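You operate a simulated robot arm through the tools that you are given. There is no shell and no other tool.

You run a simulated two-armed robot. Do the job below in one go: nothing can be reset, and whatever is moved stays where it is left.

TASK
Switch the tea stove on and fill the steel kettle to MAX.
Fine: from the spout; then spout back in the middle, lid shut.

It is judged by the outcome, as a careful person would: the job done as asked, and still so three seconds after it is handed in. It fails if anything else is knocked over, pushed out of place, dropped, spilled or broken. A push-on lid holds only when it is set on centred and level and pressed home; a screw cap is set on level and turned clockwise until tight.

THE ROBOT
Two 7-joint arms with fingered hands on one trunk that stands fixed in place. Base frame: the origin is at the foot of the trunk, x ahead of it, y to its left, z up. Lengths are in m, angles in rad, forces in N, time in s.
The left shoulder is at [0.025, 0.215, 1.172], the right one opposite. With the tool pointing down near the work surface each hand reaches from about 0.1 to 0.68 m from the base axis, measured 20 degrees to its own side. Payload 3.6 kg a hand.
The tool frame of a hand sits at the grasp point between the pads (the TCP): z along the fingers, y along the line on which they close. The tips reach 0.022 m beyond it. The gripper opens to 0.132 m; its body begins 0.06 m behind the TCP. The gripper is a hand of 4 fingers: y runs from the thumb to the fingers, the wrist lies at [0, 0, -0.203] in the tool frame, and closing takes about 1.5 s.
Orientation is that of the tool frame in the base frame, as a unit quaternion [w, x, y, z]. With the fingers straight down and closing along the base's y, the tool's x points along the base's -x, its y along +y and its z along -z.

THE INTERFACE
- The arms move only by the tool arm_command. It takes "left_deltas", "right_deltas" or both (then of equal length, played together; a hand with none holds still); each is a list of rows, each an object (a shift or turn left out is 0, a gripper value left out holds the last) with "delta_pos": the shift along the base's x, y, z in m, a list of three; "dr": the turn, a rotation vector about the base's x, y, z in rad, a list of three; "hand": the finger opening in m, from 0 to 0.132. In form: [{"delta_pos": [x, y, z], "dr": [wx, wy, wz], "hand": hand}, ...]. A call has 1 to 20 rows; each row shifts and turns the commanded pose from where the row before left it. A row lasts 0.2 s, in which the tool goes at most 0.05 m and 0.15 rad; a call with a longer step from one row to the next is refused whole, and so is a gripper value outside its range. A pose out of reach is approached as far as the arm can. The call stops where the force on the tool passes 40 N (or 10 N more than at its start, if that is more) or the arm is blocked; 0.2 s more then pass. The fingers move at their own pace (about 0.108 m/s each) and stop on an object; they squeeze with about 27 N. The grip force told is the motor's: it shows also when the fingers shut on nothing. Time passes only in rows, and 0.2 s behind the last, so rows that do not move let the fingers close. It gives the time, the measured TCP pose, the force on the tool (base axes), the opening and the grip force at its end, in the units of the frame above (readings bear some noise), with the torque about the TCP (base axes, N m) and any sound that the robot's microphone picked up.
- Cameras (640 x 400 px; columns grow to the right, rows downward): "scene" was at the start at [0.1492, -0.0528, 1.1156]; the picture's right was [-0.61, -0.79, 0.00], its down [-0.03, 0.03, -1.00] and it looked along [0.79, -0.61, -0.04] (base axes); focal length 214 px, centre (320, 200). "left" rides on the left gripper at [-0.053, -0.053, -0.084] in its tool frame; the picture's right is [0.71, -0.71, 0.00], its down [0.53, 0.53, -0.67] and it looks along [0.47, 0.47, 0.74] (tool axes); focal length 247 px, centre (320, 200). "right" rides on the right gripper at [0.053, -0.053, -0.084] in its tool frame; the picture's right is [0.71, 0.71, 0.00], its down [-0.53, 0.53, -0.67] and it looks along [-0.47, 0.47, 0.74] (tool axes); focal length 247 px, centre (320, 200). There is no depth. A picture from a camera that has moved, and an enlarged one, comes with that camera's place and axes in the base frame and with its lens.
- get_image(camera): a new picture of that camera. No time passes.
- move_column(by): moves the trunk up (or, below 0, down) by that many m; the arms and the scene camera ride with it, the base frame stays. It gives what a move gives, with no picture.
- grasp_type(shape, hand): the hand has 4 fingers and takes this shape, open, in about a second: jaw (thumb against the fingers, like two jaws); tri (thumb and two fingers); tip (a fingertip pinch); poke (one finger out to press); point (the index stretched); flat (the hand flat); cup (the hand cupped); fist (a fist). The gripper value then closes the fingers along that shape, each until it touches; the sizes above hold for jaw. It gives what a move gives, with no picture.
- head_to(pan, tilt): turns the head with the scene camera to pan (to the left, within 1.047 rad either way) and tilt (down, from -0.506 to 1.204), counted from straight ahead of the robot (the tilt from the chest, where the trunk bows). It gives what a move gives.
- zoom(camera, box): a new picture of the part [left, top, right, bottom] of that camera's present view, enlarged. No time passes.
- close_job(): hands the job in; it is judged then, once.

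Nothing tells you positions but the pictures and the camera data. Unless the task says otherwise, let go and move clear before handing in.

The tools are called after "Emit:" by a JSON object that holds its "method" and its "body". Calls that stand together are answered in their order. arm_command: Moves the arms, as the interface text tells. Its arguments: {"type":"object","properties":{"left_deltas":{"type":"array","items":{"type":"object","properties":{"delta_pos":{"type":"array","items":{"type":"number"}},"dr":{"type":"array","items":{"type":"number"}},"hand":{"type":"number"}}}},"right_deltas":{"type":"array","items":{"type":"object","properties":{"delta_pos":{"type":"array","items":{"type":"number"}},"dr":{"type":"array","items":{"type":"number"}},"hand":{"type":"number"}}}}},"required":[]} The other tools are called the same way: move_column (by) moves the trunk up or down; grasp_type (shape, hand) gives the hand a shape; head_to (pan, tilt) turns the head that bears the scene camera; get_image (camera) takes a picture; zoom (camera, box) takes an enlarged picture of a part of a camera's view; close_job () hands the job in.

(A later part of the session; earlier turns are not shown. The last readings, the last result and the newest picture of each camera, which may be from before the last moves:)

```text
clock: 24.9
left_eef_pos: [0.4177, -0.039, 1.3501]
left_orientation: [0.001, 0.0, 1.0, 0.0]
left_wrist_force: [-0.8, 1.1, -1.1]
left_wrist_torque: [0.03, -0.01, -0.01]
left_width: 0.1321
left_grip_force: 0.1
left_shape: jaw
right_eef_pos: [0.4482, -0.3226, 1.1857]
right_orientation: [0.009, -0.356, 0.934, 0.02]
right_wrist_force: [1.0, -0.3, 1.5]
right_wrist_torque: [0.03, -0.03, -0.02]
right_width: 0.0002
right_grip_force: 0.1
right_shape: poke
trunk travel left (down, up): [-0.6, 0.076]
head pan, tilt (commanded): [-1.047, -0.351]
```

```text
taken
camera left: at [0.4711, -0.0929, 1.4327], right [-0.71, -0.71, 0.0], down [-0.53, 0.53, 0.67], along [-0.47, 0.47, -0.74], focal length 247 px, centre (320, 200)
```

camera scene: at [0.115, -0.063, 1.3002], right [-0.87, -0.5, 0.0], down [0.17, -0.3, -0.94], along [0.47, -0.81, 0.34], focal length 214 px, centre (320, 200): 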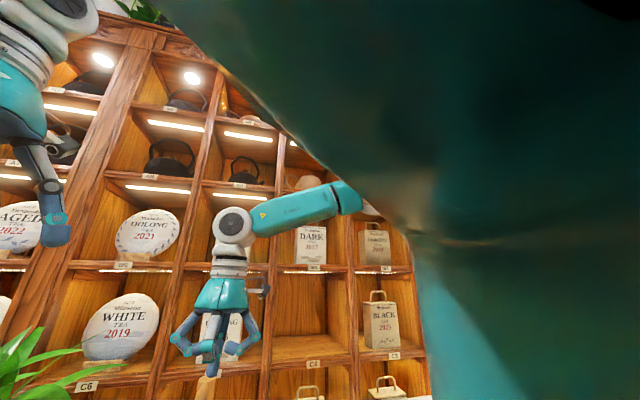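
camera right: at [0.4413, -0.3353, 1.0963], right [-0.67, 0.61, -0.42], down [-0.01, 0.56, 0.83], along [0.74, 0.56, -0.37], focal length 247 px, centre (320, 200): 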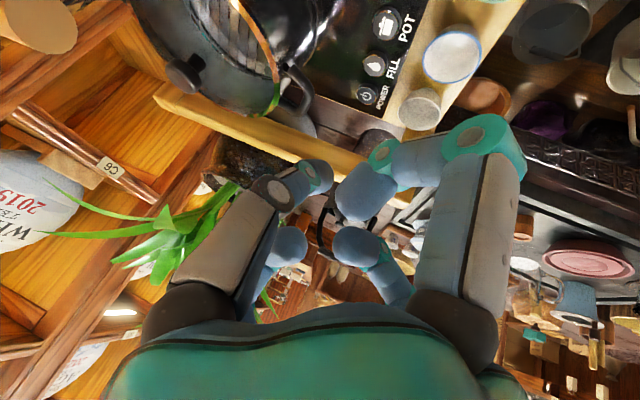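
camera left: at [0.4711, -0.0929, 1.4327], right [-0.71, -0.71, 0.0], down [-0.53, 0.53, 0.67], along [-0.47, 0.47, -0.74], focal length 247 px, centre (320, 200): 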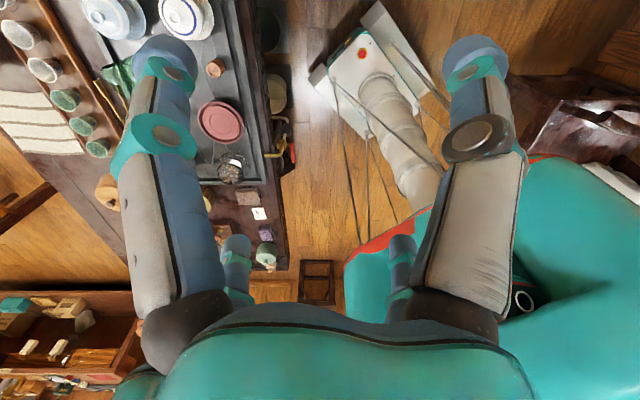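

The arm is in an elbow-high, elbow-out posture, which limits how low the wrist can go. I'll back off toward my body, lower the trunk again, and descend tool-down in the free space in front of the cart to coax the elbow lower.

Emit:
{"method": "arm_command", "body": {"right_deltas": [{"delta_pos": [-0.03, 0.01, 0]}, {"delta_pos": [-0.03, 0.01, 0]}, {"delta_pos": [-0.03, 0.01, 0]}, {"delta_pos": [-0.02, 0.01, 0]}, {"delta_pos": [-0.02, 0.01, 0]}]}}

Emit:
{"method": "move_column", "body": {"by": -0.15}}

Emit:
{"method": "head_to", "body": {"pan": -0.65, "tilt": 0.35}}

Emit:
{"method": "get_image", "body": {"camera": "scene"}}

```text
clock: 26.1
left_eef_pos: [0.4171, -0.0393, 1.3489]
left_orientation: [0.0, 0.0, 1.0, 0.0]
left_wrist_force: [0.2, -0.6, 0.6]
left_wrist_torque: [0.0, 0.01, 0.0]
left_width: 0.1317
left_grip_force: 0.0
left_shape: jaw
right_eef_pos: [0.3199, -0.2714, 1.1867]
right_orientation: [0.01, -0.355, 0.935, 0.02]
right_wrist_force: [-0.4, -0.4, 0.3]
right_wrist_torque: [0.03, 0.0, -0.02]
right_width: 0.0
right_grip_force: 0.2
right_shape: poke
trunk travel left (down, up): [-0.6, 0.076]
head pan, tilt (commanded): [-1.047, -0.351]
```

```text
clock: 27.8
left_eef_pos: [0.4165, -0.0391, 1.1992]
left_orientation: [-0.001, 0.0, 1.0, 0.0]
left_wrist_force: [-0.6, -0.5, 0.5]
left_wrist_torque: [-0.01, 0.04, -0.02]
left_width: 0.1322
left_grip_force: 0.1
left_shape: jaw
right_eef_pos: [0.3208, -0.2721, 1.0354]
right_orientation: [0.01, -0.355, 0.934, 0.02]
right_wrist_force: [-0.7, 0.5, 0.4]
right_wrist_torque: [-0.02, 0.03, -0.02]
right_width: 0.0
right_grip_force: 0.1
right_shape: poke
trunk travel left (down, up): [-0.45, 0.226]
head pan, tilt (commanded): [-1.047, -0.351]
```

```text
clock: 28.9
left_eef_pos: [0.4174, -0.0397, 1.1986]
left_orientation: [0.0, 0.0, 1.0, 0.001]
left_wrist_force: [-0.9, 0.0, 1.0]
left_wrist_torque: [-0.02, 0.02, -0.02]
left_width: 0.132
left_grip_force: 0.0
left_shape: jaw
right_eef_pos: [0.3192, -0.2728, 1.0351]
right_orientation: [0.009, -0.354, 0.935, 0.02]
right_wrist_force: [-0.8, 0.0, 0.5]
right_wrist_torque: [0.0, 0.03, -0.04]
right_width: 0.0
right_grip_force: 0.1
right_shape: poke
trunk travel left (down, up): [-0.45, 0.226]
head pan, tilt (commanded): [-0.649, 0.351]
```

```text
taken
camera scene: at [0.1514, -0.0536, 1.0871], right [-0.6, -0.8, 0.0], down [-0.27, 0.21, -0.94], along [0.75, -0.57, -0.34], focal length 214 px, centre (320, 200)
```

scene: 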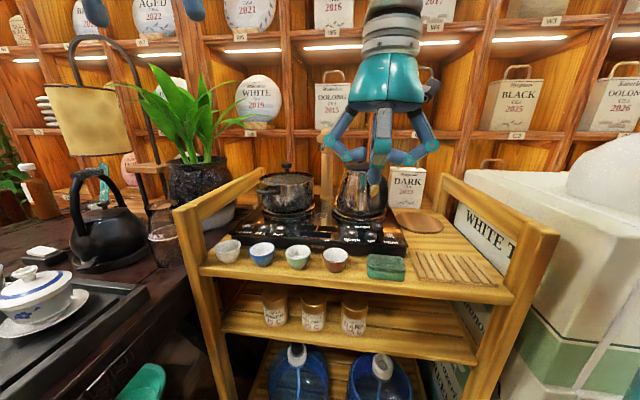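

The right hand is now lower, at z 1.035, in front of the cart. I'll continue descending to about 0.95 and then try moving outward over the stove.

Emit:
{"method": "arm_command", "body": {"right_deltas": [{"delta_pos": [-0.01, 0.01, -0.02]}, {"delta_pos": [-0.01, 0.01, -0.02]}, {"delta_pos": [0, 0.01, -0.02]}, {"delta_pos": [0, 0, -0.02]}]}}

```text
clock: 29.9
left_eef_pos: [0.418, -0.0391, 1.1986]
left_orientation: [0.0, 0.0, 1.0, 0.0]
left_wrist_force: [0.1, 0.2, 0.3]
left_wrist_torque: [0.05, 0.0, -0.01]
left_width: 0.1318
left_grip_force: 0.0
left_shape: jaw
right_eef_pos: [0.3013, -0.2434, 0.9544]
right_orientation: [0.009, -0.354, 0.935, 0.02]
right_wrist_force: [-0.5, 0.1, -0.2]
right_wrist_torque: [0.01, 0.03, 0.0]
right_width: 0.0002
right_grip_force: 0.0
right_shape: poke
trunk travel left (down, up): [-0.45, 0.226]
head pan, tilt (commanded): [-0.649, 0.351]
```

That worked, with the hand at z 0.954. Now I'll move forward, level, over the front of the stove, where the tip stays well above the cups.

Emit:
{"method": "arm_command", "body": {"right_deltas": [{"delta_pos": [0.03, 0, 0.005]}, {"delta_pos": [0.03, 0, 0.005]}, {"delta_pos": [0.03, 0.005, 0]}, {"delta_pos": [0.03, 0.005, 0]}, {"delta_pos": [0.03, 0.005, 0]}, {"delta_pos": [0.03, 0.005, 0]}]}}

Emit:
{"method": "get_image", "body": {"camera": "scene"}}

```text
clock: 31.3
left_eef_pos: [0.4174, -0.0387, 1.1981]
left_orientation: [0.0, -0.001, 1.0, 0.0]
left_wrist_force: [-0.2, 0.1, 0.8]
left_wrist_torque: [-0.04, -0.03, -0.01]
left_width: 0.132
left_grip_force: 0.1
left_shape: jaw
right_eef_pos: [0.421, -0.2884, 1.008]
right_orientation: [0.009, -0.354, 0.935, 0.02]
right_wrist_force: [0.0, -0.3, 0.9]
right_wrist_torque: [-0.01, 0.04, 0.03]
right_width: 0.0002
right_grip_force: 0.1
right_shape: poke
right hand out of reach, approached as far as the arm can: row 2, 3, 4, 5, 6
trunk travel left (down, up): [-0.45, 0.226]
head pan, tilt (commanded): [-0.649, 0.351]
```

```text
taken
camera scene: at [0.1516, -0.0536, 1.087], right [-0.6, -0.8, 0.0], down [-0.27, 0.21, -0.94], along [0.75, -0.57, -0.34], focal length 214 px, centre (320, 200)
```

scene: 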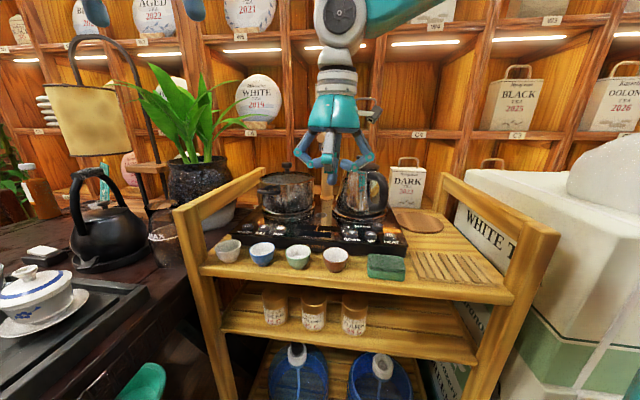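

The boundary appears to depend on wrist height relative to the shoulder. I'll probe how far forward the hand goes when it's higher. If it goes far, lowering the trunk is the remedy.

Emit:
{"method": "arm_command", "body": {"right_deltas": [{"delta_pos": [0, 0, 0.04]}, {"delta_pos": [0, 0, 0.04]}, {"delta_pos": [0, 0, 0.04]}, {"delta_pos": [0, 0, 0.04]}, {"delta_pos": [0.03, 0, 0.04]}, {"delta_pos": [0.03, 0, 0]}, {"delta_pos": [0.03, 0, 0]}, {"delta_pos": [0.03, 0, 0]}, {"delta_pos": [0.03, 0, 0]}, {"delta_pos": [0.03, 0, 0]}, {"delta_pos": [0.03, 0, 0]}]}}

Emit:
{"method": "get_image", "body": {"camera": "scene"}}

```text
clock: 33.7
left_eef_pos: [0.4169, -0.0398, 1.1998]
left_orientation: [0.0, -0.001, 1.0, 0.0]
left_wrist_force: [-0.4, 0.8, 0.0]
left_wrist_torque: [0.0, -0.02, -0.03]
left_width: 0.1316
left_grip_force: 0.0
left_shape: jaw
right_eef_pos: [0.4654, -0.3213, 1.1741]
right_orientation: [0.009, -0.355, 0.935, 0.02]
right_wrist_force: [0.5, -0.2, 0.6]
right_wrist_torque: [0.02, -0.01, 0.01]
right_width: 0.0
right_grip_force: 0.1
right_shape: poke
right hand out of reach, approached as far as the arm can: row 5, 6, 7, 8, 9, 10, 11
trunk travel left (down, up): [-0.45, 0.226]
head pan, tilt (commanded): [-0.649, 0.351]
```

```text
taken
camera scene: at [0.1516, -0.0533, 1.087], right [-0.6, -0.8, 0.0], down [-0.27, 0.21, -0.94], along [0.75, -0.57, -0.34], focal length 214 px, centre (320, 200)
```

scene: 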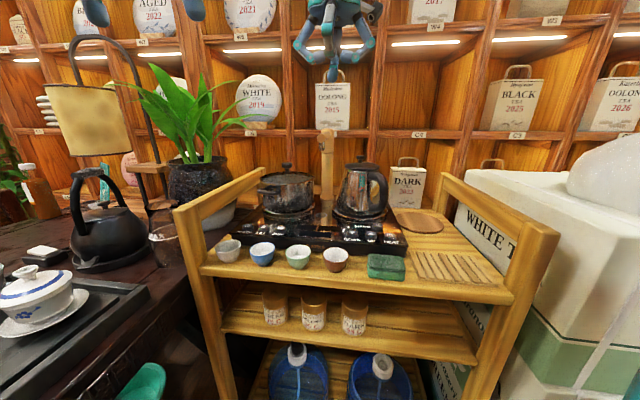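

It's limited at about 0.44 m forward even when high, so the arm is stuck in a bad elbow posture. I'll retract, then pitch the hand to point forward in free space so the elbow drops, and come in over the stove that way.

Emit:
{"method": "arm_command", "body": {"right_deltas": [{"delta_pos": [-0.03, -0.01, 0]}, {"delta_pos": [-0.03, -0.01, 0]}, {"delta_pos": [-0.03, -0.01, 0]}, {"delta_pos": [-0.03, -0.01, 0]}, {"dr": [0, -0.14, 0]}, {"dr": [0, -0.14, 0]}, {"dr": [0, -0.14, 0]}, {"dr": [0, -0.14, 0]}, {"dr": [0, -0.14, 0]}, {"dr": [0, -0.14, 0]}, {"dr": [0, -0.14, 0]}]}}

Emit:
{"method": "get_image", "body": {"camera": "scene"}}

Emit:
{"method": "get_image", "body": {"camera": "right"}}

```text
clock: 36.1
left_eef_pos: [0.4157, -0.0395, 1.2005]
left_orientation: [0.0, -0.001, 1.0, 0.0]
left_wrist_force: [-0.4, -0.5, -1.0]
left_wrist_torque: [0.01, -0.01, 0.0]
left_width: 0.132
left_grip_force: 0.0
left_shape: jaw
right_eef_pos: [0.3433, -0.3667, 1.1755]
right_orientation: [0.376, -0.317, 0.862, -0.122]
right_wrist_force: [-0.5, 0.6, 0.5]
right_wrist_torque: [0.04, 0.0, 0.0]
right_width: 0.0
right_grip_force: 0.2
right_shape: poke
right hand out of reach, approached as far as the arm can: row 10, 11
trunk travel left (down, up): [-0.45, 0.226]
head pan, tilt (commanded): [-0.649, 0.351]
```

```text
taken
camera scene: at [0.1501, -0.0538, 1.0872], right [-0.6, -0.8, 0.0], down [-0.27, 0.21, -0.94], along [0.75, -0.57, -0.34], focal length 214 px, centre (320, 200)
```

scene: 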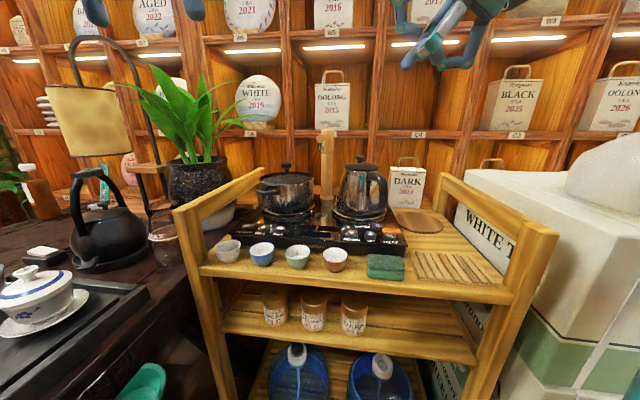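

```text
taken
camera right: at [0.2791, -0.4442, 1.2267], right [-0.69, 0.09, -0.72], down [-0.45, 0.72, 0.53], along [0.57, 0.69, -0.45], focal length 247 px, centre (320, 200)
```

right: 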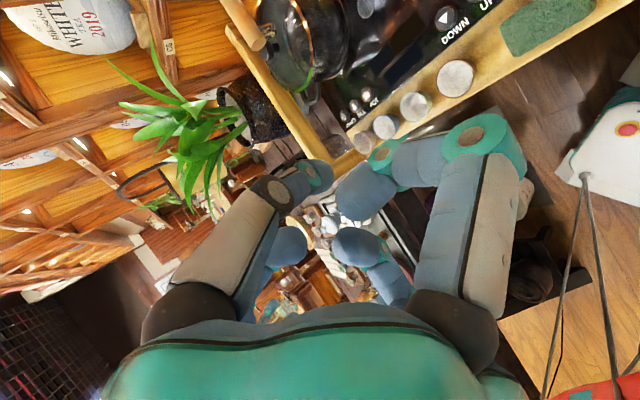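

The tilt stopped at about 45° because keeping the fingertip fixed pushed the wrist back against my body. I'll tilt while moving the hand forward and up instead.

Emit:
{"method": "arm_command", "body": {"right_deltas": [{"delta_pos": [0.03, 0, 0.01]}, {"delta_pos": [0.03, 0, 0.01]}, {"delta_pos": [0.02, 0, 0.015], "dr": [0, -0.14, 0]}, {"delta_pos": [0.02, 0, 0.015], "dr": [0, -0.14, 0]}, {"delta_pos": [0.015, 0, 0.02], "dr": [0, -0.14, 0]}, {"delta_pos": [0.015, 0, 0.02], "dr": [0, -0.14, 0]}, {"delta_pos": [0.01, 0, 0.02], "dr": [0, -0.14, 0]}]}}

Emit:
{"method": "head_to", "body": {"pan": -0.9, "tilt": -0.2}}

Emit:
{"method": "get_image", "body": {"camera": "scene"}}

```text
clock: 37.7
left_eef_pos: [0.4168, -0.0396, 1.1987]
left_orientation: [0.0, 0.0, 1.0, 0.0]
left_wrist_force: [-0.8, 0.9, 0.5]
left_wrist_torque: [-0.02, 0.01, -0.02]
left_width: 0.1318
left_grip_force: 0.1
left_shape: jaw
right_eef_pos: [0.4849, -0.3675, 1.2876]
right_orientation: [0.649, -0.255, 0.682, -0.223]
right_wrist_force: [-1.6, 0.4, -0.3]
right_wrist_torque: [-0.01, -0.01, -0.01]
right_width: 0.0
right_grip_force: 0.0
right_shape: poke
trunk travel left (down, up): [-0.45, 0.226]
head pan, tilt (commanded): [-0.649, 0.351]
```

```text
clock: 38.6
left_eef_pos: [0.4176, -0.0393, 1.1981]
left_orientation: [0.0, 0.0, 1.0, 0.0]
left_wrist_force: [0.0, 0.1, -0.2]
left_wrist_torque: [-0.04, 0.03, -0.02]
left_width: 0.1319
left_grip_force: 0.2
left_shape: jaw
right_eef_pos: [0.4846, -0.3672, 1.2874]
right_orientation: [0.648, -0.257, 0.682, -0.222]
right_wrist_force: [-0.2, -0.3, -0.2]
right_wrist_torque: [0.01, 0.01, -0.04]
right_width: 0.0001
right_grip_force: 0.1
right_shape: poke
trunk travel left (down, up): [-0.45, 0.226]
head pan, tilt (commanded): [-0.901, -0.201]
```

```text
taken
camera scene: at [0.129, -0.0625, 1.1369], right [-0.78, -0.62, 0.0], down [0.12, -0.16, -0.98], along [0.61, -0.77, 0.2], focal length 214 px, centre (320, 200)
```

scene: 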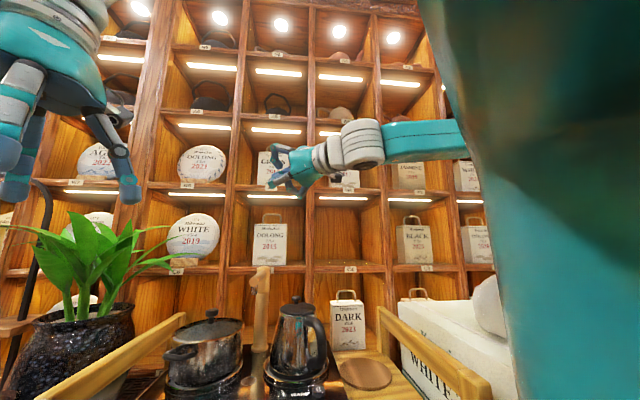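

The hand now points straight forward and everything along the way was reachable. I'll extend forward at a safe height above the stove in this posture.

Emit:
{"method": "arm_command", "body": {"right_deltas": [{"delta_pos": [0.03, 0.015, -0.01]}, {"delta_pos": [0.03, 0.015, -0.01]}, {"delta_pos": [0.03, 0.015, -0.01]}, {"delta_pos": [0.03, 0.015, -0.01]}, {"delta_pos": [0.02, 0.015, -0.01]}]}}

Emit:
{"method": "get_image", "body": {"camera": "scene"}}

```text
clock: 39.9
left_eef_pos: [0.4185, -0.0391, 1.199]
left_orientation: [-0.001, 0.0, 1.0, 0.0]
left_wrist_force: [-0.6, 0.2, -0.5]
left_wrist_torque: [0.01, 0.0, 0.01]
left_width: 0.1319
left_grip_force: 0.0
left_shape: jaw
right_eef_pos: [0.6252, -0.287, 1.2484]
right_orientation: [0.645, -0.256, 0.685, -0.222]
right_wrist_force: [-0.4, 1.1, -0.9]
right_wrist_torque: [-0.01, 0.03, 0.03]
right_width: 0.0
right_grip_force: 0.0
right_shape: poke
right hand out of reach, approached as far as the arm can: row 4, 5
trunk travel left (down, up): [-0.45, 0.226]
head pan, tilt (commanded): [-0.901, -0.201]
```

```text
taken
camera scene: at [0.1295, -0.0622, 1.1369], right [-0.78, -0.62, 0.0], down [0.12, -0.16, -0.98], along [0.61, -0.77, 0.2], focal length 214 px, centre (320, 200)
```

scene: 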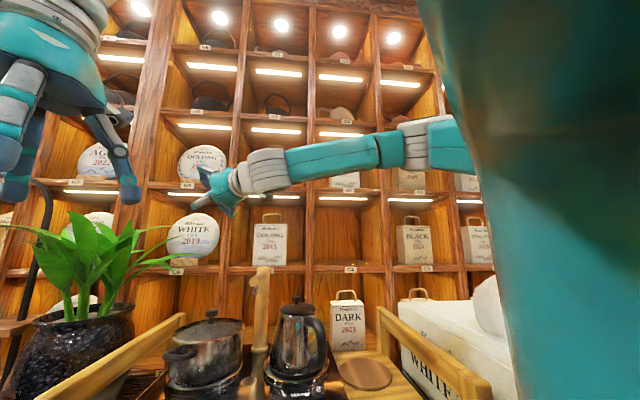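

The blocked points fit a sphere around a fixed elbow near (0.25, -0.37, 1.33), so the shoulder seems to be at a limit. I'll turn the left hand so its camera can look at the right arm's posture.

Emit:
{"method": "arm_command", "body": {"left_deltas": [{"dr": [0, 0, 0.143]}, {"dr": [0, 0, 0.143]}, {"dr": [0, 0, 0.143]}, {"dr": [0, 0, 0.143]}, {"dr": [0, 0, 0.143]}, {"dr": [0, 0, 0.143]}, {"dr": [0, 0, 0.143]}, {"dr": [0, 0, 0.143]}, {"dr": [0, 0, 0.143]}, {"dr": [0, 0, 0.143]}, {"dr": [0, 0, 0.141]}, {"dr": [-0.085, 0.085, 0]}, {"dr": [-0.085, 0.085, 0]}, {"dr": [-0.085, 0.085, 0]}, {"dr": [-0.085, 0.085, 0]}]}}

Emit:
{"method": "get_image", "body": {"camera": "left"}}

```text
clock: 43.0
left_eef_pos: [0.4187, -0.0388, 1.2003]
left_orientation: [0.239, 0.687, -0.687, 0.001]
left_wrist_force: [-0.2, 0.5, -0.8]
left_wrist_torque: [0.01, -0.01, 0.03]
left_width: 0.1319
left_grip_force: 0.2
left_shape: jaw
right_eef_pos: [0.6238, -0.2877, 1.2478]
right_orientation: [0.645, -0.257, 0.684, -0.222]
right_wrist_force: [0.1, 0.6, -0.6]
right_wrist_torque: [-0.03, 0.02, 0.03]
right_width: 0.0001
right_grip_force: 0.1
right_shape: poke
trunk travel left (down, up): [-0.45, 0.226]
head pan, tilt (commanded): [-0.901, -0.201]
```

```text
taken
camera left: at [0.4924, 0.035, 1.2384], right [0.71, -0.71, 0.0], down [-0.25, -0.25, 0.94], along [-0.66, -0.66, -0.35], focal length 247 px, centre (320, 200)
```

left: 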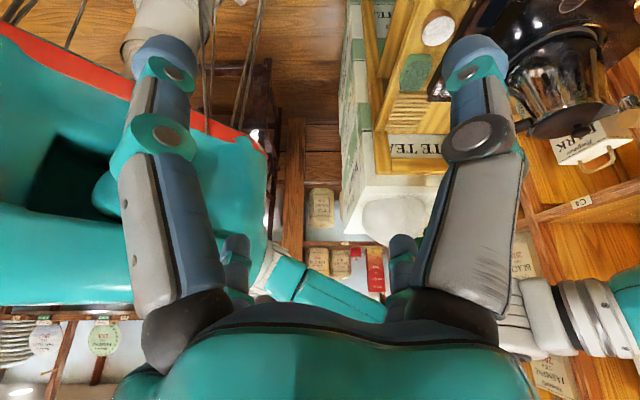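

From both views the elbow sits out to the right and slightly up at about (0.24, -0.48, 1.31), so the forearm is bent inward. I'll pull back a bit and roll the pointing hand clockwise about its own axis, which should drag the elbow downward.

Emit:
{"method": "arm_command", "body": {"right_deltas": [{"delta_pos": [-0.03, -0.015, 0.005]}, {"delta_pos": [-0.03, -0.015, 0.005]}, {"delta_pos": [-0.03, -0.015, 0]}, {"dr": [0.145, 0, 0]}, {"dr": [0.145, 0, 0]}, {"dr": [0.145, 0, 0]}, {"dr": [0.145, 0, 0]}, {"dr": [0.145, 0, 0]}, {"dr": [0.145, 0, 0]}, {"dr": [0.145, 0, 0]}, {"dr": [0.145, 0, 0]}, {"dr": [0.145, 0, 0]}, {"dr": [0.145, 0, 0]}, {"dr": [0.145, 0, 0]}, {"dr": [0.145, 0, 0]}]}}

Emit:
{"method": "get_image", "body": {"camera": "left"}}

Emit:
{"method": "get_image", "body": {"camera": "scene"}}

```text
clock: 46.2
left_eef_pos: [0.4161, -0.04, 1.1993]
left_orientation: [0.238, 0.687, -0.687, -0.001]
left_wrist_force: [0.4, -0.1, -0.2]
left_wrist_torque: [0.0, 0.01, 0.0]
left_width: 0.1319
left_grip_force: 0.0
left_shape: jaw
right_eef_pos: [0.5233, -0.4747, 1.4506]
right_orientation: [0.64, 0.268, 0.645, 0.319]
right_wrist_force: [0.2, 0.0, 0.1]
right_wrist_torque: [-0.03, 0.03, 0.0]
right_width: 0.0
right_grip_force: 0.0
right_shape: poke
right hand out of reach, approached as far as the arm can: row 6, 7, 8, 9, 10, 11, 12, 13, 14, 15
trunk travel left (down, up): [-0.45, 0.226]
head pan, tilt (commanded): [-0.901, -0.201]
```

```text
taken
camera left: at [0.4916, 0.0347, 1.2387], right [0.71, -0.71, 0.0], down [-0.25, -0.25, 0.94], along [-0.66, -0.66, -0.35], focal length 247 px, centre (320, 200)
```

left: 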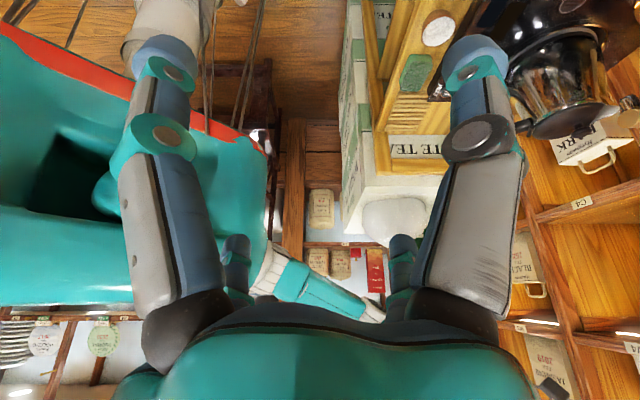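

```text
taken
camera scene: at [0.1288, -0.0627, 1.1369], right [-0.78, -0.62, 0.0], down [0.12, -0.16, -0.98], along [0.61, -0.77, 0.2], focal length 214 px, centre (320, 200)
```

scene: 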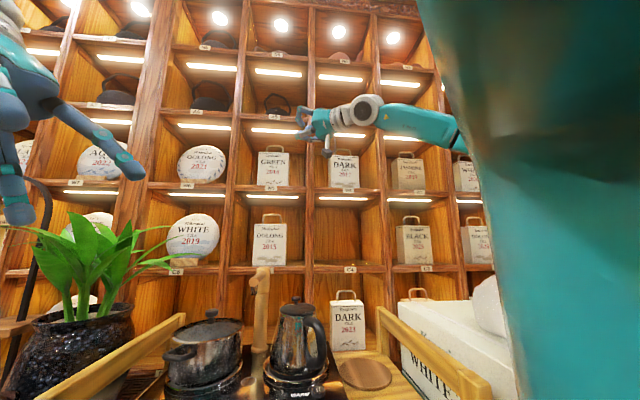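

Rolling clockwise ran into a limit quickly, so the wrist roll was near its clockwise end all along. I'll roll the other way well past where I was and then re-test the forward reach.

Emit:
{"method": "arm_command", "body": {"right_deltas": [{"delta_pos": [0, 0.01, -0.015], "dr": [-0.145, 0, 0]}, {"delta_pos": [0, 0.01, -0.015], "dr": [-0.145, 0, 0]}, {"delta_pos": [0, 0.01, -0.015], "dr": [-0.145, 0, 0]}, {"delta_pos": [0, 0.01, -0.015], "dr": [-0.145, 0, 0]}, {"delta_pos": [0, 0.01, -0.015], "dr": [-0.145, 0, 0]}, {"delta_pos": [0, 0.01, -0.015], "dr": [-0.145, 0, 0]}, {"delta_pos": [0, 0.01, -0.015], "dr": [-0.145, 0, 0]}, {"delta_pos": [0, 0.01, -0.015], "dr": [-0.145, 0, 0]}, {"delta_pos": [0, 0.01, -0.015], "dr": [-0.145, 0, 0]}, {"delta_pos": [0, 0.01, -0.015], "dr": [-0.145, 0, 0]}, {"dr": [-0.145, 0, 0]}, {"dr": [-0.145, 0, 0]}, {"dr": [-0.145, 0, 0]}, {"dr": [-0.145, 0, 0]}, {"dr": [-0.145, 0, 0]}, {"dr": [-0.145, 0, 0]}]}}

Emit:
{"method": "arm_command", "body": {"right_deltas": [{"delta_pos": [0.02, 0.01, -0.005]}, {"delta_pos": [0.02, 0.01, -0.005]}, {"delta_pos": [0.02, 0.01, -0.005]}, {"delta_pos": [0.02, 0.01, -0.005]}, {"delta_pos": [0.02, 0.01, -0.005]}, {"delta_pos": [0.02, 0.01, -0.005]}]}}

Emit:
{"method": "get_image", "body": {"camera": "scene"}}

Emit:
{"method": "get_image", "body": {"camera": "left"}}

```text
clock: 49.6
left_eef_pos: [0.4167, -0.039, 1.2]
left_orientation: [0.239, 0.687, -0.686, 0.0]
left_wrist_force: [-0.1, 0.2, -0.1]
left_wrist_torque: [0.02, 0.0, 0.02]
left_width: 0.1319
left_grip_force: 0.0
left_shape: jaw
right_eef_pos: [0.5217, -0.3737, 1.3014]
right_orientation: [0.5, -0.482, 0.549, -0.466]
right_wrist_force: [0.1, 0.6, 0.6]
right_wrist_torque: [0.01, 0.01, -0.01]
right_width: 0.0
right_grip_force: 0.0
right_shape: poke
trunk travel left (down, up): [-0.45, 0.226]
head pan, tilt (commanded): [-0.901, -0.201]
```

```text
clock: 51.0
left_eef_pos: [0.4186, -0.0399, 1.1968]
left_orientation: [0.238, 0.687, -0.687, -0.001]
left_wrist_force: [-0.4, -0.3, -0.3]
left_wrist_torque: [-0.02, 0.02, 0.02]
left_width: 0.1322
left_grip_force: 0.1
left_shape: jaw
right_eef_pos: [0.6437, -0.3126, 1.2694]
right_orientation: [0.501, -0.481, 0.55, -0.465]
right_wrist_force: [0.3, -0.2, 0.2]
right_wrist_torque: [-0.01, 0.01, 0.01]
right_width: 0.0
right_grip_force: 0.0
right_shape: poke
trunk travel left (down, up): [-0.45, 0.226]
head pan, tilt (commanded): [-0.901, -0.201]
```

```text
taken
camera scene: at [0.13, -0.063, 1.1367], right [-0.78, -0.62, 0.0], down [0.12, -0.16, -0.98], along [0.61, -0.77, 0.2], focal length 214 px, centre (320, 200)
```

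scene: 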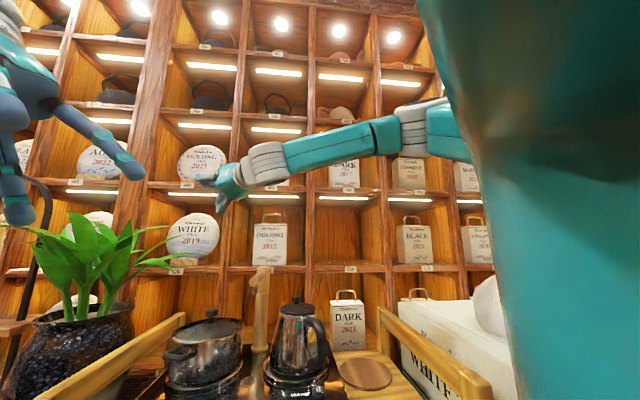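

```text
taken
camera left: at [0.4931, 0.0343, 1.238], right [0.71, -0.71, 0.0], down [-0.25, -0.25, 0.94], along [-0.66, -0.66, -0.35], focal length 247 px, centre (320, 200)
```

left: 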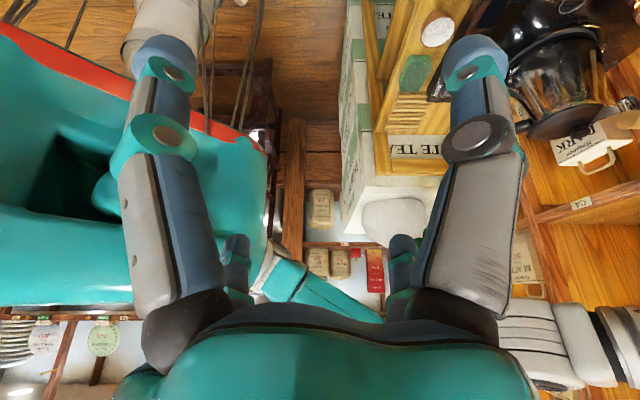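

With the hand rolled the other way the forward reach improved, with no limit reported at (0.644, -0.313, 1.27). I'll keep going left and lower, still above the pot and spout, to test further.

Emit:
{"method": "arm_command", "body": {"right_deltas": [{"delta_pos": [0, 0.02, -0.02]}, {"delta_pos": [0, 0.02, -0.02]}, {"delta_pos": [0, 0.02, -0.02]}, {"delta_pos": [0, 0.01, -0.02]}]}}

Emit:
{"method": "arm_command", "body": {"right_deltas": [{"dr": [0, 0.14, 0]}, {"dr": [0, 0.14, 0]}, {"dr": [0, 0.14, 0]}, {"dr": [0, 0.14, 0]}]}}

```text
clock: 52.0
left_eef_pos: [0.4169, -0.0403, 1.1993]
left_orientation: [0.239, 0.687, -0.686, 0.001]
left_wrist_force: [0.2, -0.8, 0.1]
left_wrist_torque: [-0.01, 0.01, -0.03]
left_width: 0.1319
left_grip_force: 0.2
left_shape: jaw
right_eef_pos: [0.6053, -0.2711, 1.2278]
right_orientation: [0.496, -0.484, 0.553, -0.463]
right_wrist_force: [0.1, 0.6, -0.1]
right_wrist_torque: [0.01, 0.02, 0.04]
right_width: 0.0001
right_grip_force: 0.1
right_shape: poke
right hand out of reach, approached as far as the arm can: row 1, 2, 3, 4
trunk travel left (down, up): [-0.45, 0.226]
head pan, tilt (commanded): [-0.901, -0.201]
```

```text
clock: 53.0
left_eef_pos: [0.4175, -0.0406, 1.1984]
left_orientation: [0.238, 0.687, -0.687, 0.0]
left_wrist_force: [1.3, 0.2, 0.4]
left_wrist_torque: [0.0, 0.02, 0.02]
left_width: 0.1316
left_grip_force: 0.1
left_shape: jaw
right_eef_pos: [0.5966, -0.2729, 1.2219]
right_orientation: [0.353, -0.581, 0.653, -0.334]
right_wrist_force: [-0.4, 0.7, -0.7]
right_wrist_torque: [0.01, 0.03, 0.0]
right_width: 0.0
right_grip_force: 0.0
right_shape: poke
right hand out of reach, approached as far as the arm can: row 3, 4
trunk travel left (down, up): [-0.45, 0.226]
head pan, tilt (commanded): [-0.901, -0.201]
```

The reach is still limited, and I think the shoulder is in an awkward branch with a high elbow. I'll shift the left hand aside, then bring the right hand back and down in front of the cart, pointing forward, so the elbow drops low before I extend again.

Emit:
{"method": "arm_command", "body": {"left_deltas": [{"delta_pos": [0, 0.04, 0]}, {"delta_pos": [0, 0.04, 0]}, {"delta_pos": [0, 0.04, 0]}, {}, {}, {}, {}, {}, {}], "right_deltas": [{"delta_pos": [-0.03, -0.01, 0.01], "dr": [0, -0.14, 0]}, {"delta_pos": [-0.03, -0.01, 0.01], "dr": [0, -0.14, 0]}, {"delta_pos": [-0.03, -0.01, 0.01], "dr": [0, -0.14, 0]}, {"delta_pos": [-0.03, 0, 0], "dr": [0, -0.1, 0]}, {"delta_pos": [-0.03, 0, 0]}, {"delta_pos": [-0.03, 0, -0.01]}, {"delta_pos": [-0.03, 0, -0.02]}, {"delta_pos": [-0.02, 0, -0.03]}, {"delta_pos": [-0.01, 0.01, -0.03]}]}}

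Emit:
{"method": "get_image", "body": {"camera": "left"}}

Emit:
{"method": "get_image", "body": {"camera": "scene"}}

```text
clock: 55.0
left_eef_pos: [0.4175, 0.0817, 1.202]
left_orientation: [0.238, 0.687, -0.687, -0.001]
left_wrist_force: [-0.4, -0.7, -0.6]
left_wrist_torque: [0.02, 0.0, 0.0]
left_width: 0.132
left_grip_force: 0.1
left_shape: jaw
right_eef_pos: [0.4486, -0.2937, 1.2317]
right_orientation: [0.507, -0.475, 0.543, -0.472]
right_wrist_force: [0.2, -0.8, -0.1]
right_wrist_torque: [-0.02, 0.02, 0.01]
right_width: 0.0
right_grip_force: 0.0
right_shape: poke
right hand out of reach, approached as far as the arm can: row 6, 7, 8, 9
trunk travel left (down, up): [-0.45, 0.226]
head pan, tilt (commanded): [-0.901, -0.201]
```

```text
taken
camera left: at [0.4919, 0.1554, 1.2417], right [0.71, -0.71, 0.0], down [-0.25, -0.25, 0.94], along [-0.66, -0.66, -0.35], focal length 247 px, centre (320, 200)
```

left: 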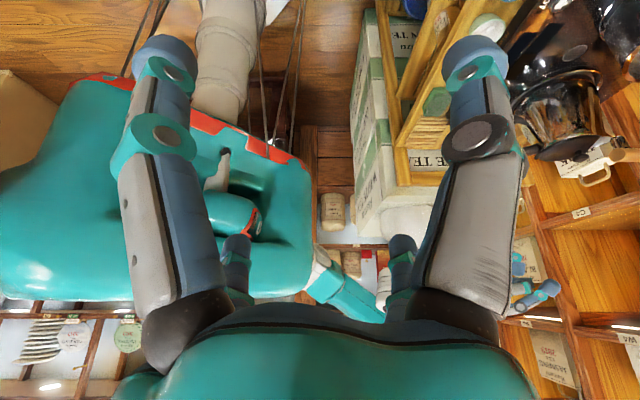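

```text
taken
camera scene: at [0.1288, -0.0621, 1.137], right [-0.78, -0.62, 0.0], down [0.12, -0.16, -0.98], along [0.61, -0.77, 0.2], focal length 214 px, centre (320, 200)
```

scene: 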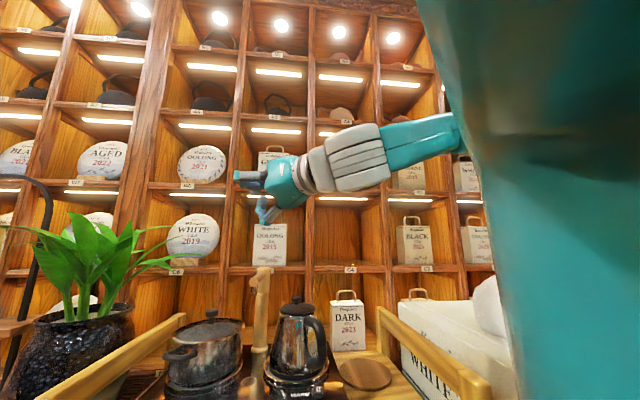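

Now it's blocked at close range too, so the stuck shoulder is the issue. I'll raise the trunk fully to get room, then try to work the elbow downward by lowering the hand on the right side, well above the kettle.

Emit:
{"method": "move_column", "body": {"by": 0.226}}

Emit:
{"method": "arm_command", "body": {"right_deltas": [{"delta_pos": [0.02, -0.03, 0]}, {"delta_pos": [0.02, -0.03, 0]}, {"delta_pos": [0, -0.03, 0]}, {"delta_pos": [0, -0.03, 0]}, {"delta_pos": [0, -0.02, -0.03]}, {"delta_pos": [0, 0, -0.04]}, {"delta_pos": [0, 0, -0.04]}, {"delta_pos": [0, 0, -0.04]}, {"delta_pos": [0, 0, -0.04]}]}}

Emit:
{"method": "get_image", "body": {"camera": "scene"}}

Emit:
{"method": "get_image", "body": {"camera": "left"}}

```text
clock: 57.4
left_eef_pos: [0.418, 0.0801, 1.4244]
left_orientation: [0.239, 0.687, -0.686, 0.0]
left_wrist_force: [0.5, 0.0, 0.4]
left_wrist_torque: [0.01, -0.02, 0.02]
left_width: 0.1321
left_grip_force: 0.1
left_shape: jaw
right_eef_pos: [0.4504, -0.2933, 1.4603]
right_orientation: [0.508, -0.474, 0.542, -0.472]
right_wrist_force: [0.4, -0.2, -0.4]
right_wrist_torque: [-0.01, 0.01, 0.01]
right_width: 0.0
right_grip_force: 0.1
right_shape: poke
trunk travel left (down, up): [-0.676, 0.0]
head pan, tilt (commanded): [-0.901, -0.201]
```

```text
clock: 59.4
left_eef_pos: [0.4176, 0.0809, 1.4248]
left_orientation: [0.238, 0.687, -0.686, 0.0]
left_wrist_force: [-0.5, 0.1, 0.8]
left_wrist_torque: [-0.02, 0.04, 0.01]
left_width: 0.132
left_grip_force: 0.1
left_shape: jaw
right_eef_pos: [0.485, -0.4396, 1.2908]
right_orientation: [0.508, -0.474, 0.543, -0.473]
right_wrist_force: [0.0, 0.1, 0.1]
right_wrist_torque: [-0.01, 0.0, 0.0]
right_width: 0.0
right_grip_force: 0.0
right_shape: poke
right hand out of reach, approached as far as the arm can: row 1, 2
trunk travel left (down, up): [-0.676, 0.0]
head pan, tilt (commanded): [-0.901, -0.201]
```

```text
taken
camera scene: at [0.1283, -0.0621, 1.3643], right [-0.78, -0.62, 0.0], down [0.12, -0.16, -0.98], along [0.61, -0.77, 0.2], focal length 214 px, centre (320, 200)
```

scene: 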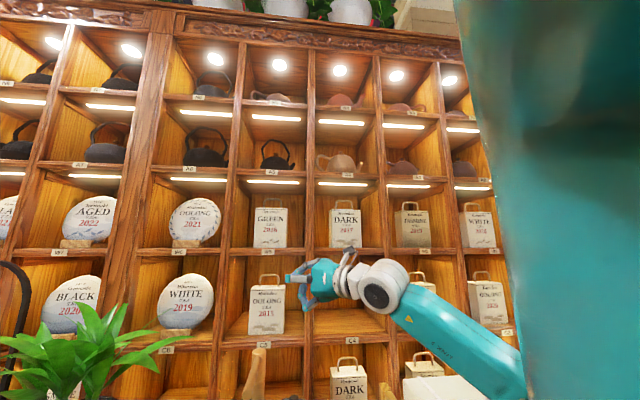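

```text
taken
camera left: at [0.4921, 0.1554, 1.4641], right [0.71, -0.71, 0.0], down [-0.25, -0.25, 0.94], along [-0.66, -0.66, -0.35], focal length 247 px, centre (320, 200)
```

left: 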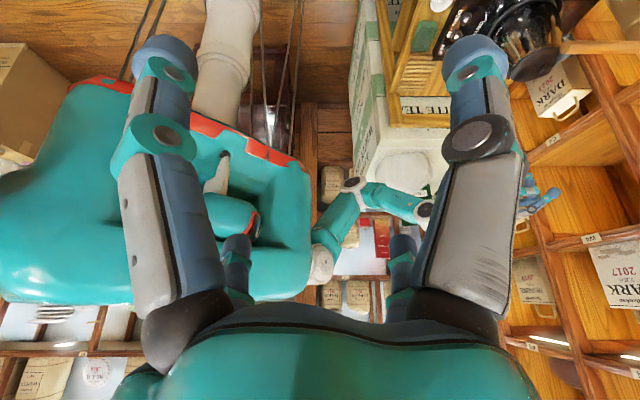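

The elbow has dropped below the wrist, so this is the posture I want. I'll extend forward and left from here, high above the spout, to test the reach.

Emit:
{"method": "arm_command", "body": {"right_deltas": [{"delta_pos": [0.02, 0.02, -0.01]}, {"delta_pos": [0.02, 0.02, -0.01]}, {"delta_pos": [0.02, 0.02, -0.01]}, {"delta_pos": [0.02, 0.02, -0.01]}, {"delta_pos": [0.02, 0.02, 0]}, {"delta_pos": [0.02, 0.02, 0]}, {"delta_pos": [0.02, 0.02, 0]}]}}

Emit:
{"method": "get_image", "body": {"camera": "scene"}}

```text
clock: 61.1
left_eef_pos: [0.4195, 0.0834, 1.4236]
left_orientation: [0.24, 0.687, -0.686, 0.001]
left_wrist_force: [0.3, 0.2, 0.3]
left_wrist_torque: [0.02, -0.01, 0.0]
left_width: 0.1318
left_grip_force: 0.0
left_shape: jaw
right_eef_pos: [0.6186, -0.3842, 1.2578]
right_orientation: [-0.442, 0.486, -0.529, 0.537]
right_wrist_force: [0.5, 0.1, 0.1]
right_wrist_torque: [-0.03, -0.01, -0.06]
right_width: 0.0002
right_grip_force: 0.0
right_shape: poke
trunk travel left (down, up): [-0.676, 0.0]
head pan, tilt (commanded): [-0.901, -0.201]
stopped in row 7 (right hand): the arm was blocked; the commanded pose is now the measured one
```

```text
taken
camera scene: at [0.1304, -0.0597, 1.3642], right [-0.78, -0.62, 0.0], down [0.12, -0.16, -0.98], along [0.61, -0.77, 0.2], focal length 214 px, centre (320, 200)
```

scene: 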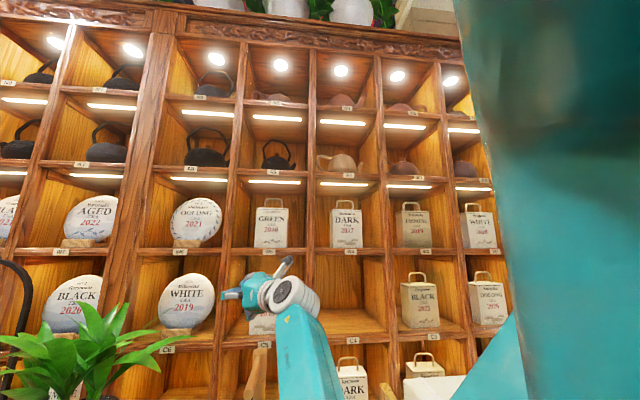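

The arm reported being blocked at the last step, with little force on the hand. I need to see where the elbow and forearm are before moving on.

Emit:
{"method": "get_image", "body": {"camera": "left"}}

Emit:
{"method": "head_to", "body": {"pan": -0.8, "tilt": 0.5}}

Emit:
{"method": "get_image", "body": {"camera": "scene"}}

```text
taken
camera left: at [0.4945, 0.1583, 1.4633], right [0.71, -0.71, 0.0], down [-0.25, -0.25, 0.94], along [-0.66, -0.66, -0.35], focal length 247 px, centre (320, 200)
```

left: 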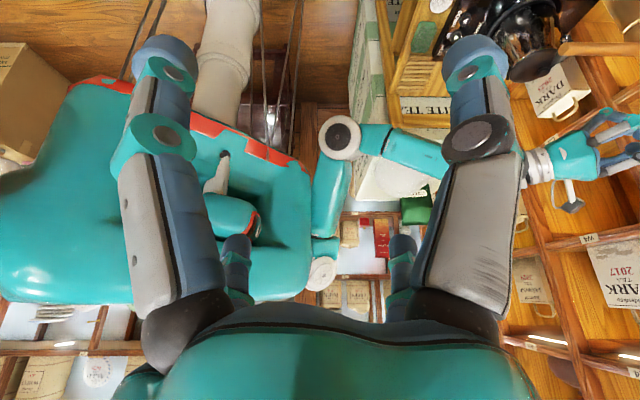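

```text
clock: 62.2
left_eef_pos: [0.4182, 0.0801, 1.424]
left_orientation: [-0.239, -0.686, 0.687, 0.001]
left_wrist_force: [0.1, -0.4, 0.0]
left_wrist_torque: [0.01, 0.0, -0.01]
left_width: 0.1319
left_grip_force: 0.0
left_shape: jaw
right_eef_pos: [0.6185, -0.3845, 1.2595]
right_orientation: [-0.443, 0.485, -0.528, 0.538]
right_wrist_force: [-0.4, 0.6, 0.7]
right_wrist_torque: [-0.01, 0.0, 0.01]
right_width: 0.0
right_grip_force: 0.0
right_shape: poke
trunk travel left (down, up): [-0.676, 0.0]
head pan, tilt (commanded): [-0.799, 0.499]
```

```text
taken
camera scene: at [0.1405, -0.0625, 1.3007], right [-0.72, -0.7, 0.0], down [-0.33, 0.34, -0.88], along [0.61, -0.63, -0.48], focal length 214 px, centre (320, 200)
```

scene: 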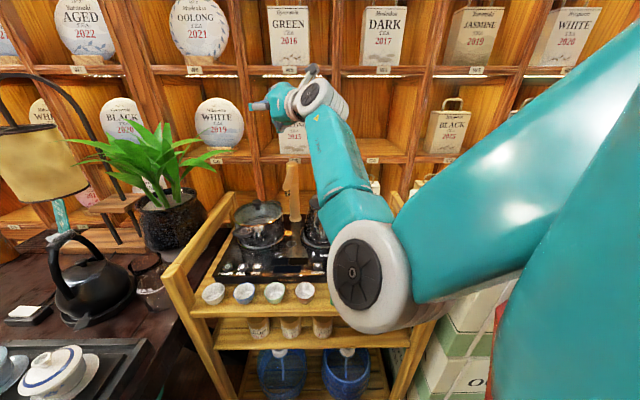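

The arm is now elbow-low, with the elbow at about (0.21, -0.19, 1.15), probably brushing my own chest. I'll ease off by moving the hand back and to the left, away from above the spout.

Emit:
{"method": "arm_command", "body": {"right_deltas": [{"delta_pos": [-0.02, 0.0, 0]}, {"delta_pos": [-0.02, 0.02, 0]}, {"delta_pos": [-0.02, 0.03, 0]}, {"delta_pos": [-0.02, 0.03, 0]}, {"delta_pos": [-0.02, 0.03, 0]}, {"delta_pos": [0, 0.03, 0]}, {"delta_pos": [0, 0.03, 0]}]}}

Emit:
{"method": "get_image", "body": {"camera": "scene"}}

Emit:
{"method": "get_image", "body": {"camera": "left"}}

```text
clock: 63.0
left_eef_pos: [0.4173, 0.0798, 1.4259]
left_orientation: [-0.238, -0.687, 0.687, -0.001]
left_wrist_force: [0.8, 0.3, -0.6]
left_wrist_torque: [0.04, -0.02, -0.01]
left_width: 0.1321
left_grip_force: 0.1
left_shape: jaw
right_eef_pos: [0.5641, -0.4189, 1.3044]
right_orientation: [-0.392, 0.485, -0.483, 0.614]
right_wrist_force: [-0.6, 0.1, -0.1]
right_wrist_torque: [0.0, 0.03, -0.03]
right_width: 0.0
right_grip_force: 0.1
right_shape: poke
right hand out of reach, approached as far as the arm can: row 3
trunk travel left (down, up): [-0.676, 0.0]
head pan, tilt (commanded): [-0.799, 0.499]
stopped in row 3 (right hand): the arm was blocked; the commanded pose is now the measured one
```

```text
taken
camera scene: at [0.1399, -0.0624, 1.3007], right [-0.72, -0.7, 0.0], down [-0.33, 0.34, -0.88], along [0.61, -0.63, -0.48], focal length 214 px, centre (320, 200)
```

scene: 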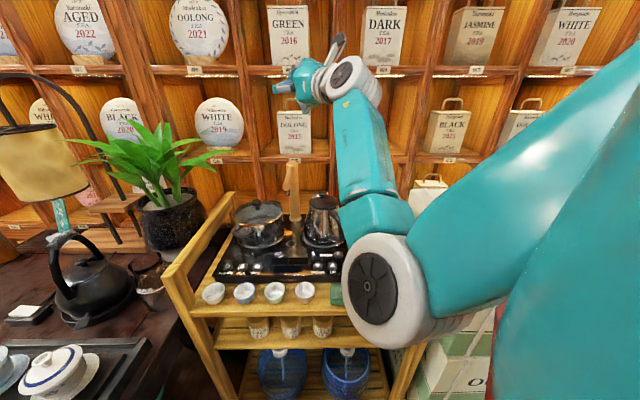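

```text
taken
camera left: at [0.4921, 0.155, 1.4652], right [0.71, -0.71, 0.0], down [-0.25, -0.25, 0.94], along [-0.66, -0.66, -0.35], focal length 247 px, centre (320, 200)
```

left: 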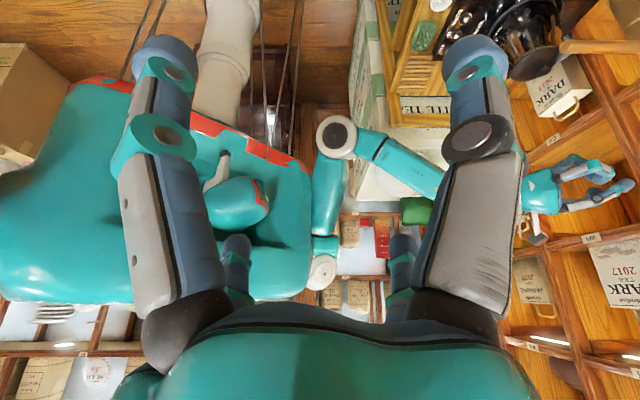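

It's blocked again, so the elbow has swung too far inward against my chest. I'll go back toward the earlier good pose at about (0.485, -0.44, 1.29), restoring the orientation.

Emit:
{"method": "arm_command", "body": {"right_deltas": [{"delta_pos": [-0.02, -0.005, -0.003], "dr": [0.083, 0.0145, 0.046]}, {"delta_pos": [-0.02, -0.005, -0.003], "dr": [0.083, 0.0145, 0.046]}, {"delta_pos": [-0.02, -0.005, -0.003], "dr": [0.083, 0.0145, 0.046]}, {"delta_pos": [-0.02, -0.005, -0.003], "dr": [0.083, 0.0145, 0.046]}]}}

Emit:
{"method": "get_image", "body": {"camera": "left"}}

```text
clock: 64.0
left_eef_pos: [0.4162, 0.0802, 1.4256]
left_orientation: [-0.237, -0.687, 0.687, 0.001]
left_wrist_force: [-0.2, -0.3, -0.9]
left_wrist_torque: [0.01, -0.02, 0.02]
left_width: 0.132
left_grip_force: 0.0
left_shape: jaw
right_eef_pos: [0.4852, -0.4376, 1.2946]
right_orientation: [0.508, -0.474, 0.543, -0.472]
right_wrist_force: [0.0, 0.3, 0.6]
right_wrist_torque: [-0.03, -0.01, -0.01]
right_width: 0.0002
right_grip_force: 0.0
right_shape: poke
trunk travel left (down, up): [-0.676, 0.0]
head pan, tilt (commanded): [-0.799, 0.499]
```

```text
taken
camera left: at [0.4914, 0.1544, 1.4654], right [0.71, -0.71, 0.0], down [-0.25, -0.25, 0.94], along [-0.66, -0.66, -0.35], focal length 247 px, centre (320, 200)
```

left: 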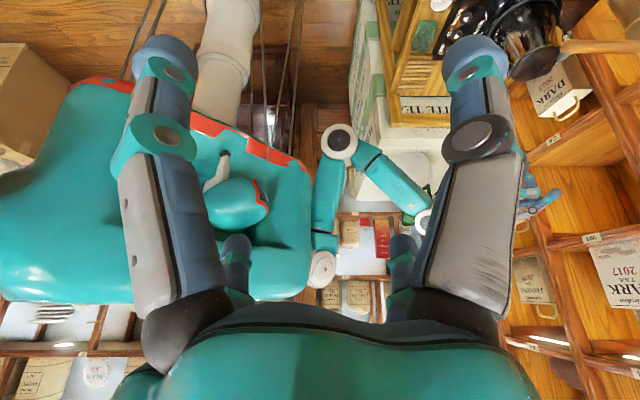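

The pose is restored without blocking, and the elbow is still low. I'll try moving the hand left only, in small steps.

Emit:
{"method": "arm_command", "body": {"right_deltas": [{"delta_pos": [0, 0.02, 0]}, {"delta_pos": [0, 0.02, 0]}, {"delta_pos": [0, 0.02, 0]}, {"delta_pos": [0, 0.02, 0]}, {"delta_pos": [0, 0.02, 0]}]}}

Emit:
{"method": "get_image", "body": {"camera": "left"}}

```text
clock: 65.2
left_eef_pos: [0.4179, 0.0816, 1.4259]
left_orientation: [0.239, 0.687, -0.687, -0.001]
left_wrist_force: [0.8, -0.4, -0.6]
left_wrist_torque: [-0.01, 0.02, 0.01]
left_width: 0.1321
left_grip_force: 0.0
left_shape: jaw
right_eef_pos: [0.4867, -0.3434, 1.2955]
right_orientation: [0.503, -0.475, 0.539, -0.48]
right_wrist_force: [0.2, -1.1, -0.5]
right_wrist_torque: [-0.01, -0.03, 0.04]
right_width: 0.0
right_grip_force: 0.1
right_shape: poke
trunk travel left (down, up): [-0.676, 0.0]
head pan, tilt (commanded): [-0.799, 0.499]
```

```text
taken
camera left: at [0.4923, 0.1552, 1.4649], right [0.71, -0.71, 0.0], down [-0.25, -0.25, 0.94], along [-0.66, -0.66, -0.35], focal length 247 px, centre (320, 200)
```

left: 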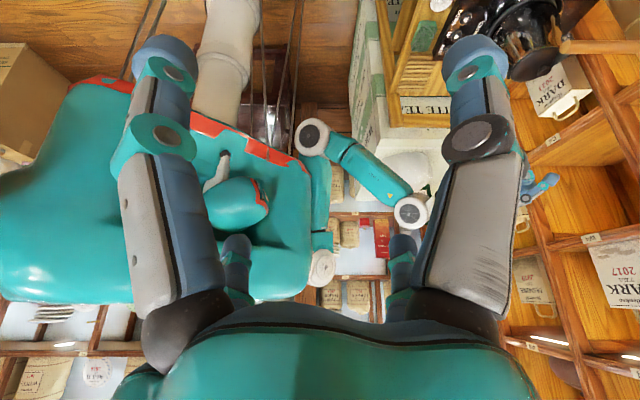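

As the hand moves left the elbow follows inward, so the hand's roll may be dictating it. I'll roll the hand back in place and watch which way the elbow goes.

Emit:
{"method": "arm_command", "body": {"right_deltas": [{"delta_pos": [0, -0.02, 0], "dr": [0.14, 0, 0]}, {"delta_pos": [0, -0.02, 0], "dr": [0.14, 0, 0]}, {"dr": [0.14, 0, 0]}, {"dr": [0.14, 0, 0]}, {"dr": [0.14, 0, 0]}]}}

Emit:
{"method": "get_image", "body": {"camera": "left"}}

```text
clock: 66.3
left_eef_pos: [0.4176, 0.0806, 1.4257]
left_orientation: [0.239, 0.687, -0.686, -0.001]
left_wrist_force: [-0.5, 0.4, 0.6]
left_wrist_torque: [0.03, 0.01, 0.01]
left_width: 0.1319
left_grip_force: 0.1
left_shape: jaw
right_eef_pos: [0.4832, -0.3824, 1.2907]
right_orientation: [0.634, -0.273, 0.674, -0.263]
right_wrist_force: [-0.2, 0.1, -1.2]
right_wrist_torque: [0.03, 0.02, -0.01]
right_width: 0.0001
right_grip_force: 0.1
right_shape: poke
trunk travel left (down, up): [-0.676, 0.0]
head pan, tilt (commanded): [-0.799, 0.499]
```

```text
taken
camera left: at [0.4922, 0.155, 1.465], right [0.71, -0.71, 0.0], down [-0.25, -0.25, 0.94], along [-0.66, -0.66, -0.35], focal length 247 px, centre (320, 200)
```

left: 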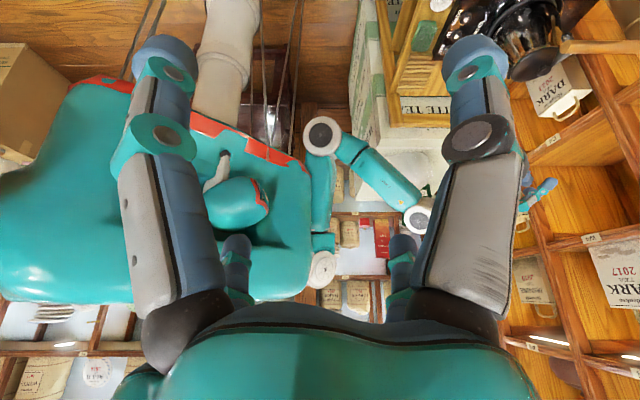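

Roll is free here and the elbow didn't change much. I'll point the hand more to the left, which carries the wrist to the right and should pull the elbow outward.

Emit:
{"method": "arm_command", "body": {"right_deltas": [{"dr": [0, 0, 0.14]}, {"dr": [0, 0, 0.14]}, {"dr": [0, 0, 0.14]}, {"dr": [0, 0, 0.14]}, {"dr": [0, 0, 0.14]}]}}

Emit:
{"method": "get_image", "body": {"camera": "left"}}

Emit:
{"method": "get_image", "body": {"camera": "scene"}}

```text
clock: 67.5
left_eef_pos: [0.418, 0.0785, 1.4265]
left_orientation: [0.238, 0.687, -0.687, -0.001]
left_wrist_force: [0.3, -0.3, 0.0]
left_wrist_torque: [0.0, 0.01, 0.01]
left_width: 0.132
left_grip_force: 0.0
left_shape: jaw
right_eef_pos: [0.4856, -0.3792, 1.293]
right_orientation: [0.689, -0.484, 0.539, -0.022]
right_wrist_force: [0.1, 0.3, 0.2]
right_wrist_torque: [-0.03, -0.02, 0.03]
right_width: 0.0
right_grip_force: 0.0
right_shape: poke
trunk travel left (down, up): [-0.676, 0.0]
head pan, tilt (commanded): [-0.799, 0.499]
```

```text
taken
camera left: at [0.4926, 0.1543, 1.4649], right [0.71, -0.71, 0.0], down [-0.25, -0.25, 0.94], along [-0.66, -0.66, -0.35], focal length 247 px, centre (320, 200)
```

left: 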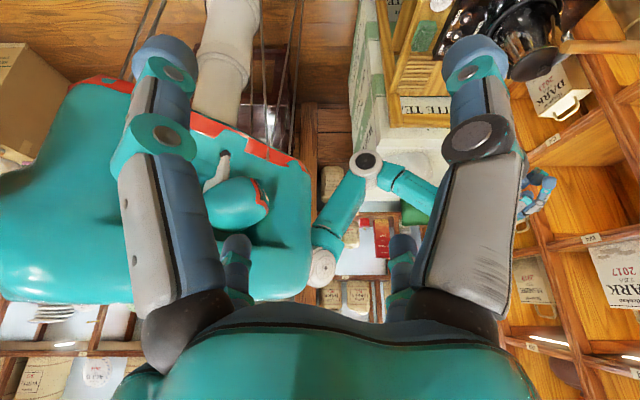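

```text
taken
camera scene: at [0.1404, -0.063, 1.3006], right [-0.72, -0.7, 0.0], down [-0.33, 0.34, -0.88], along [0.61, -0.63, -0.48], focal length 214 px, centre (320, 200)
```

scene: 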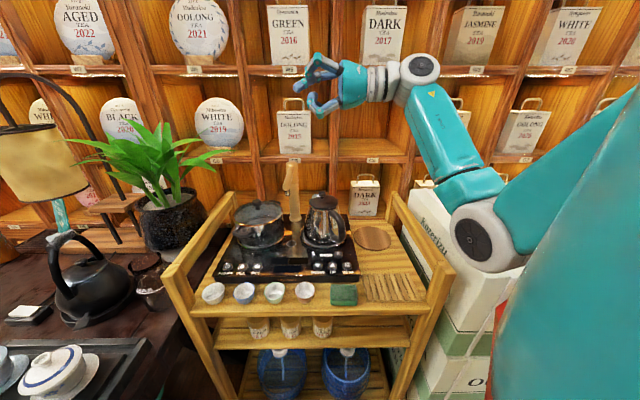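

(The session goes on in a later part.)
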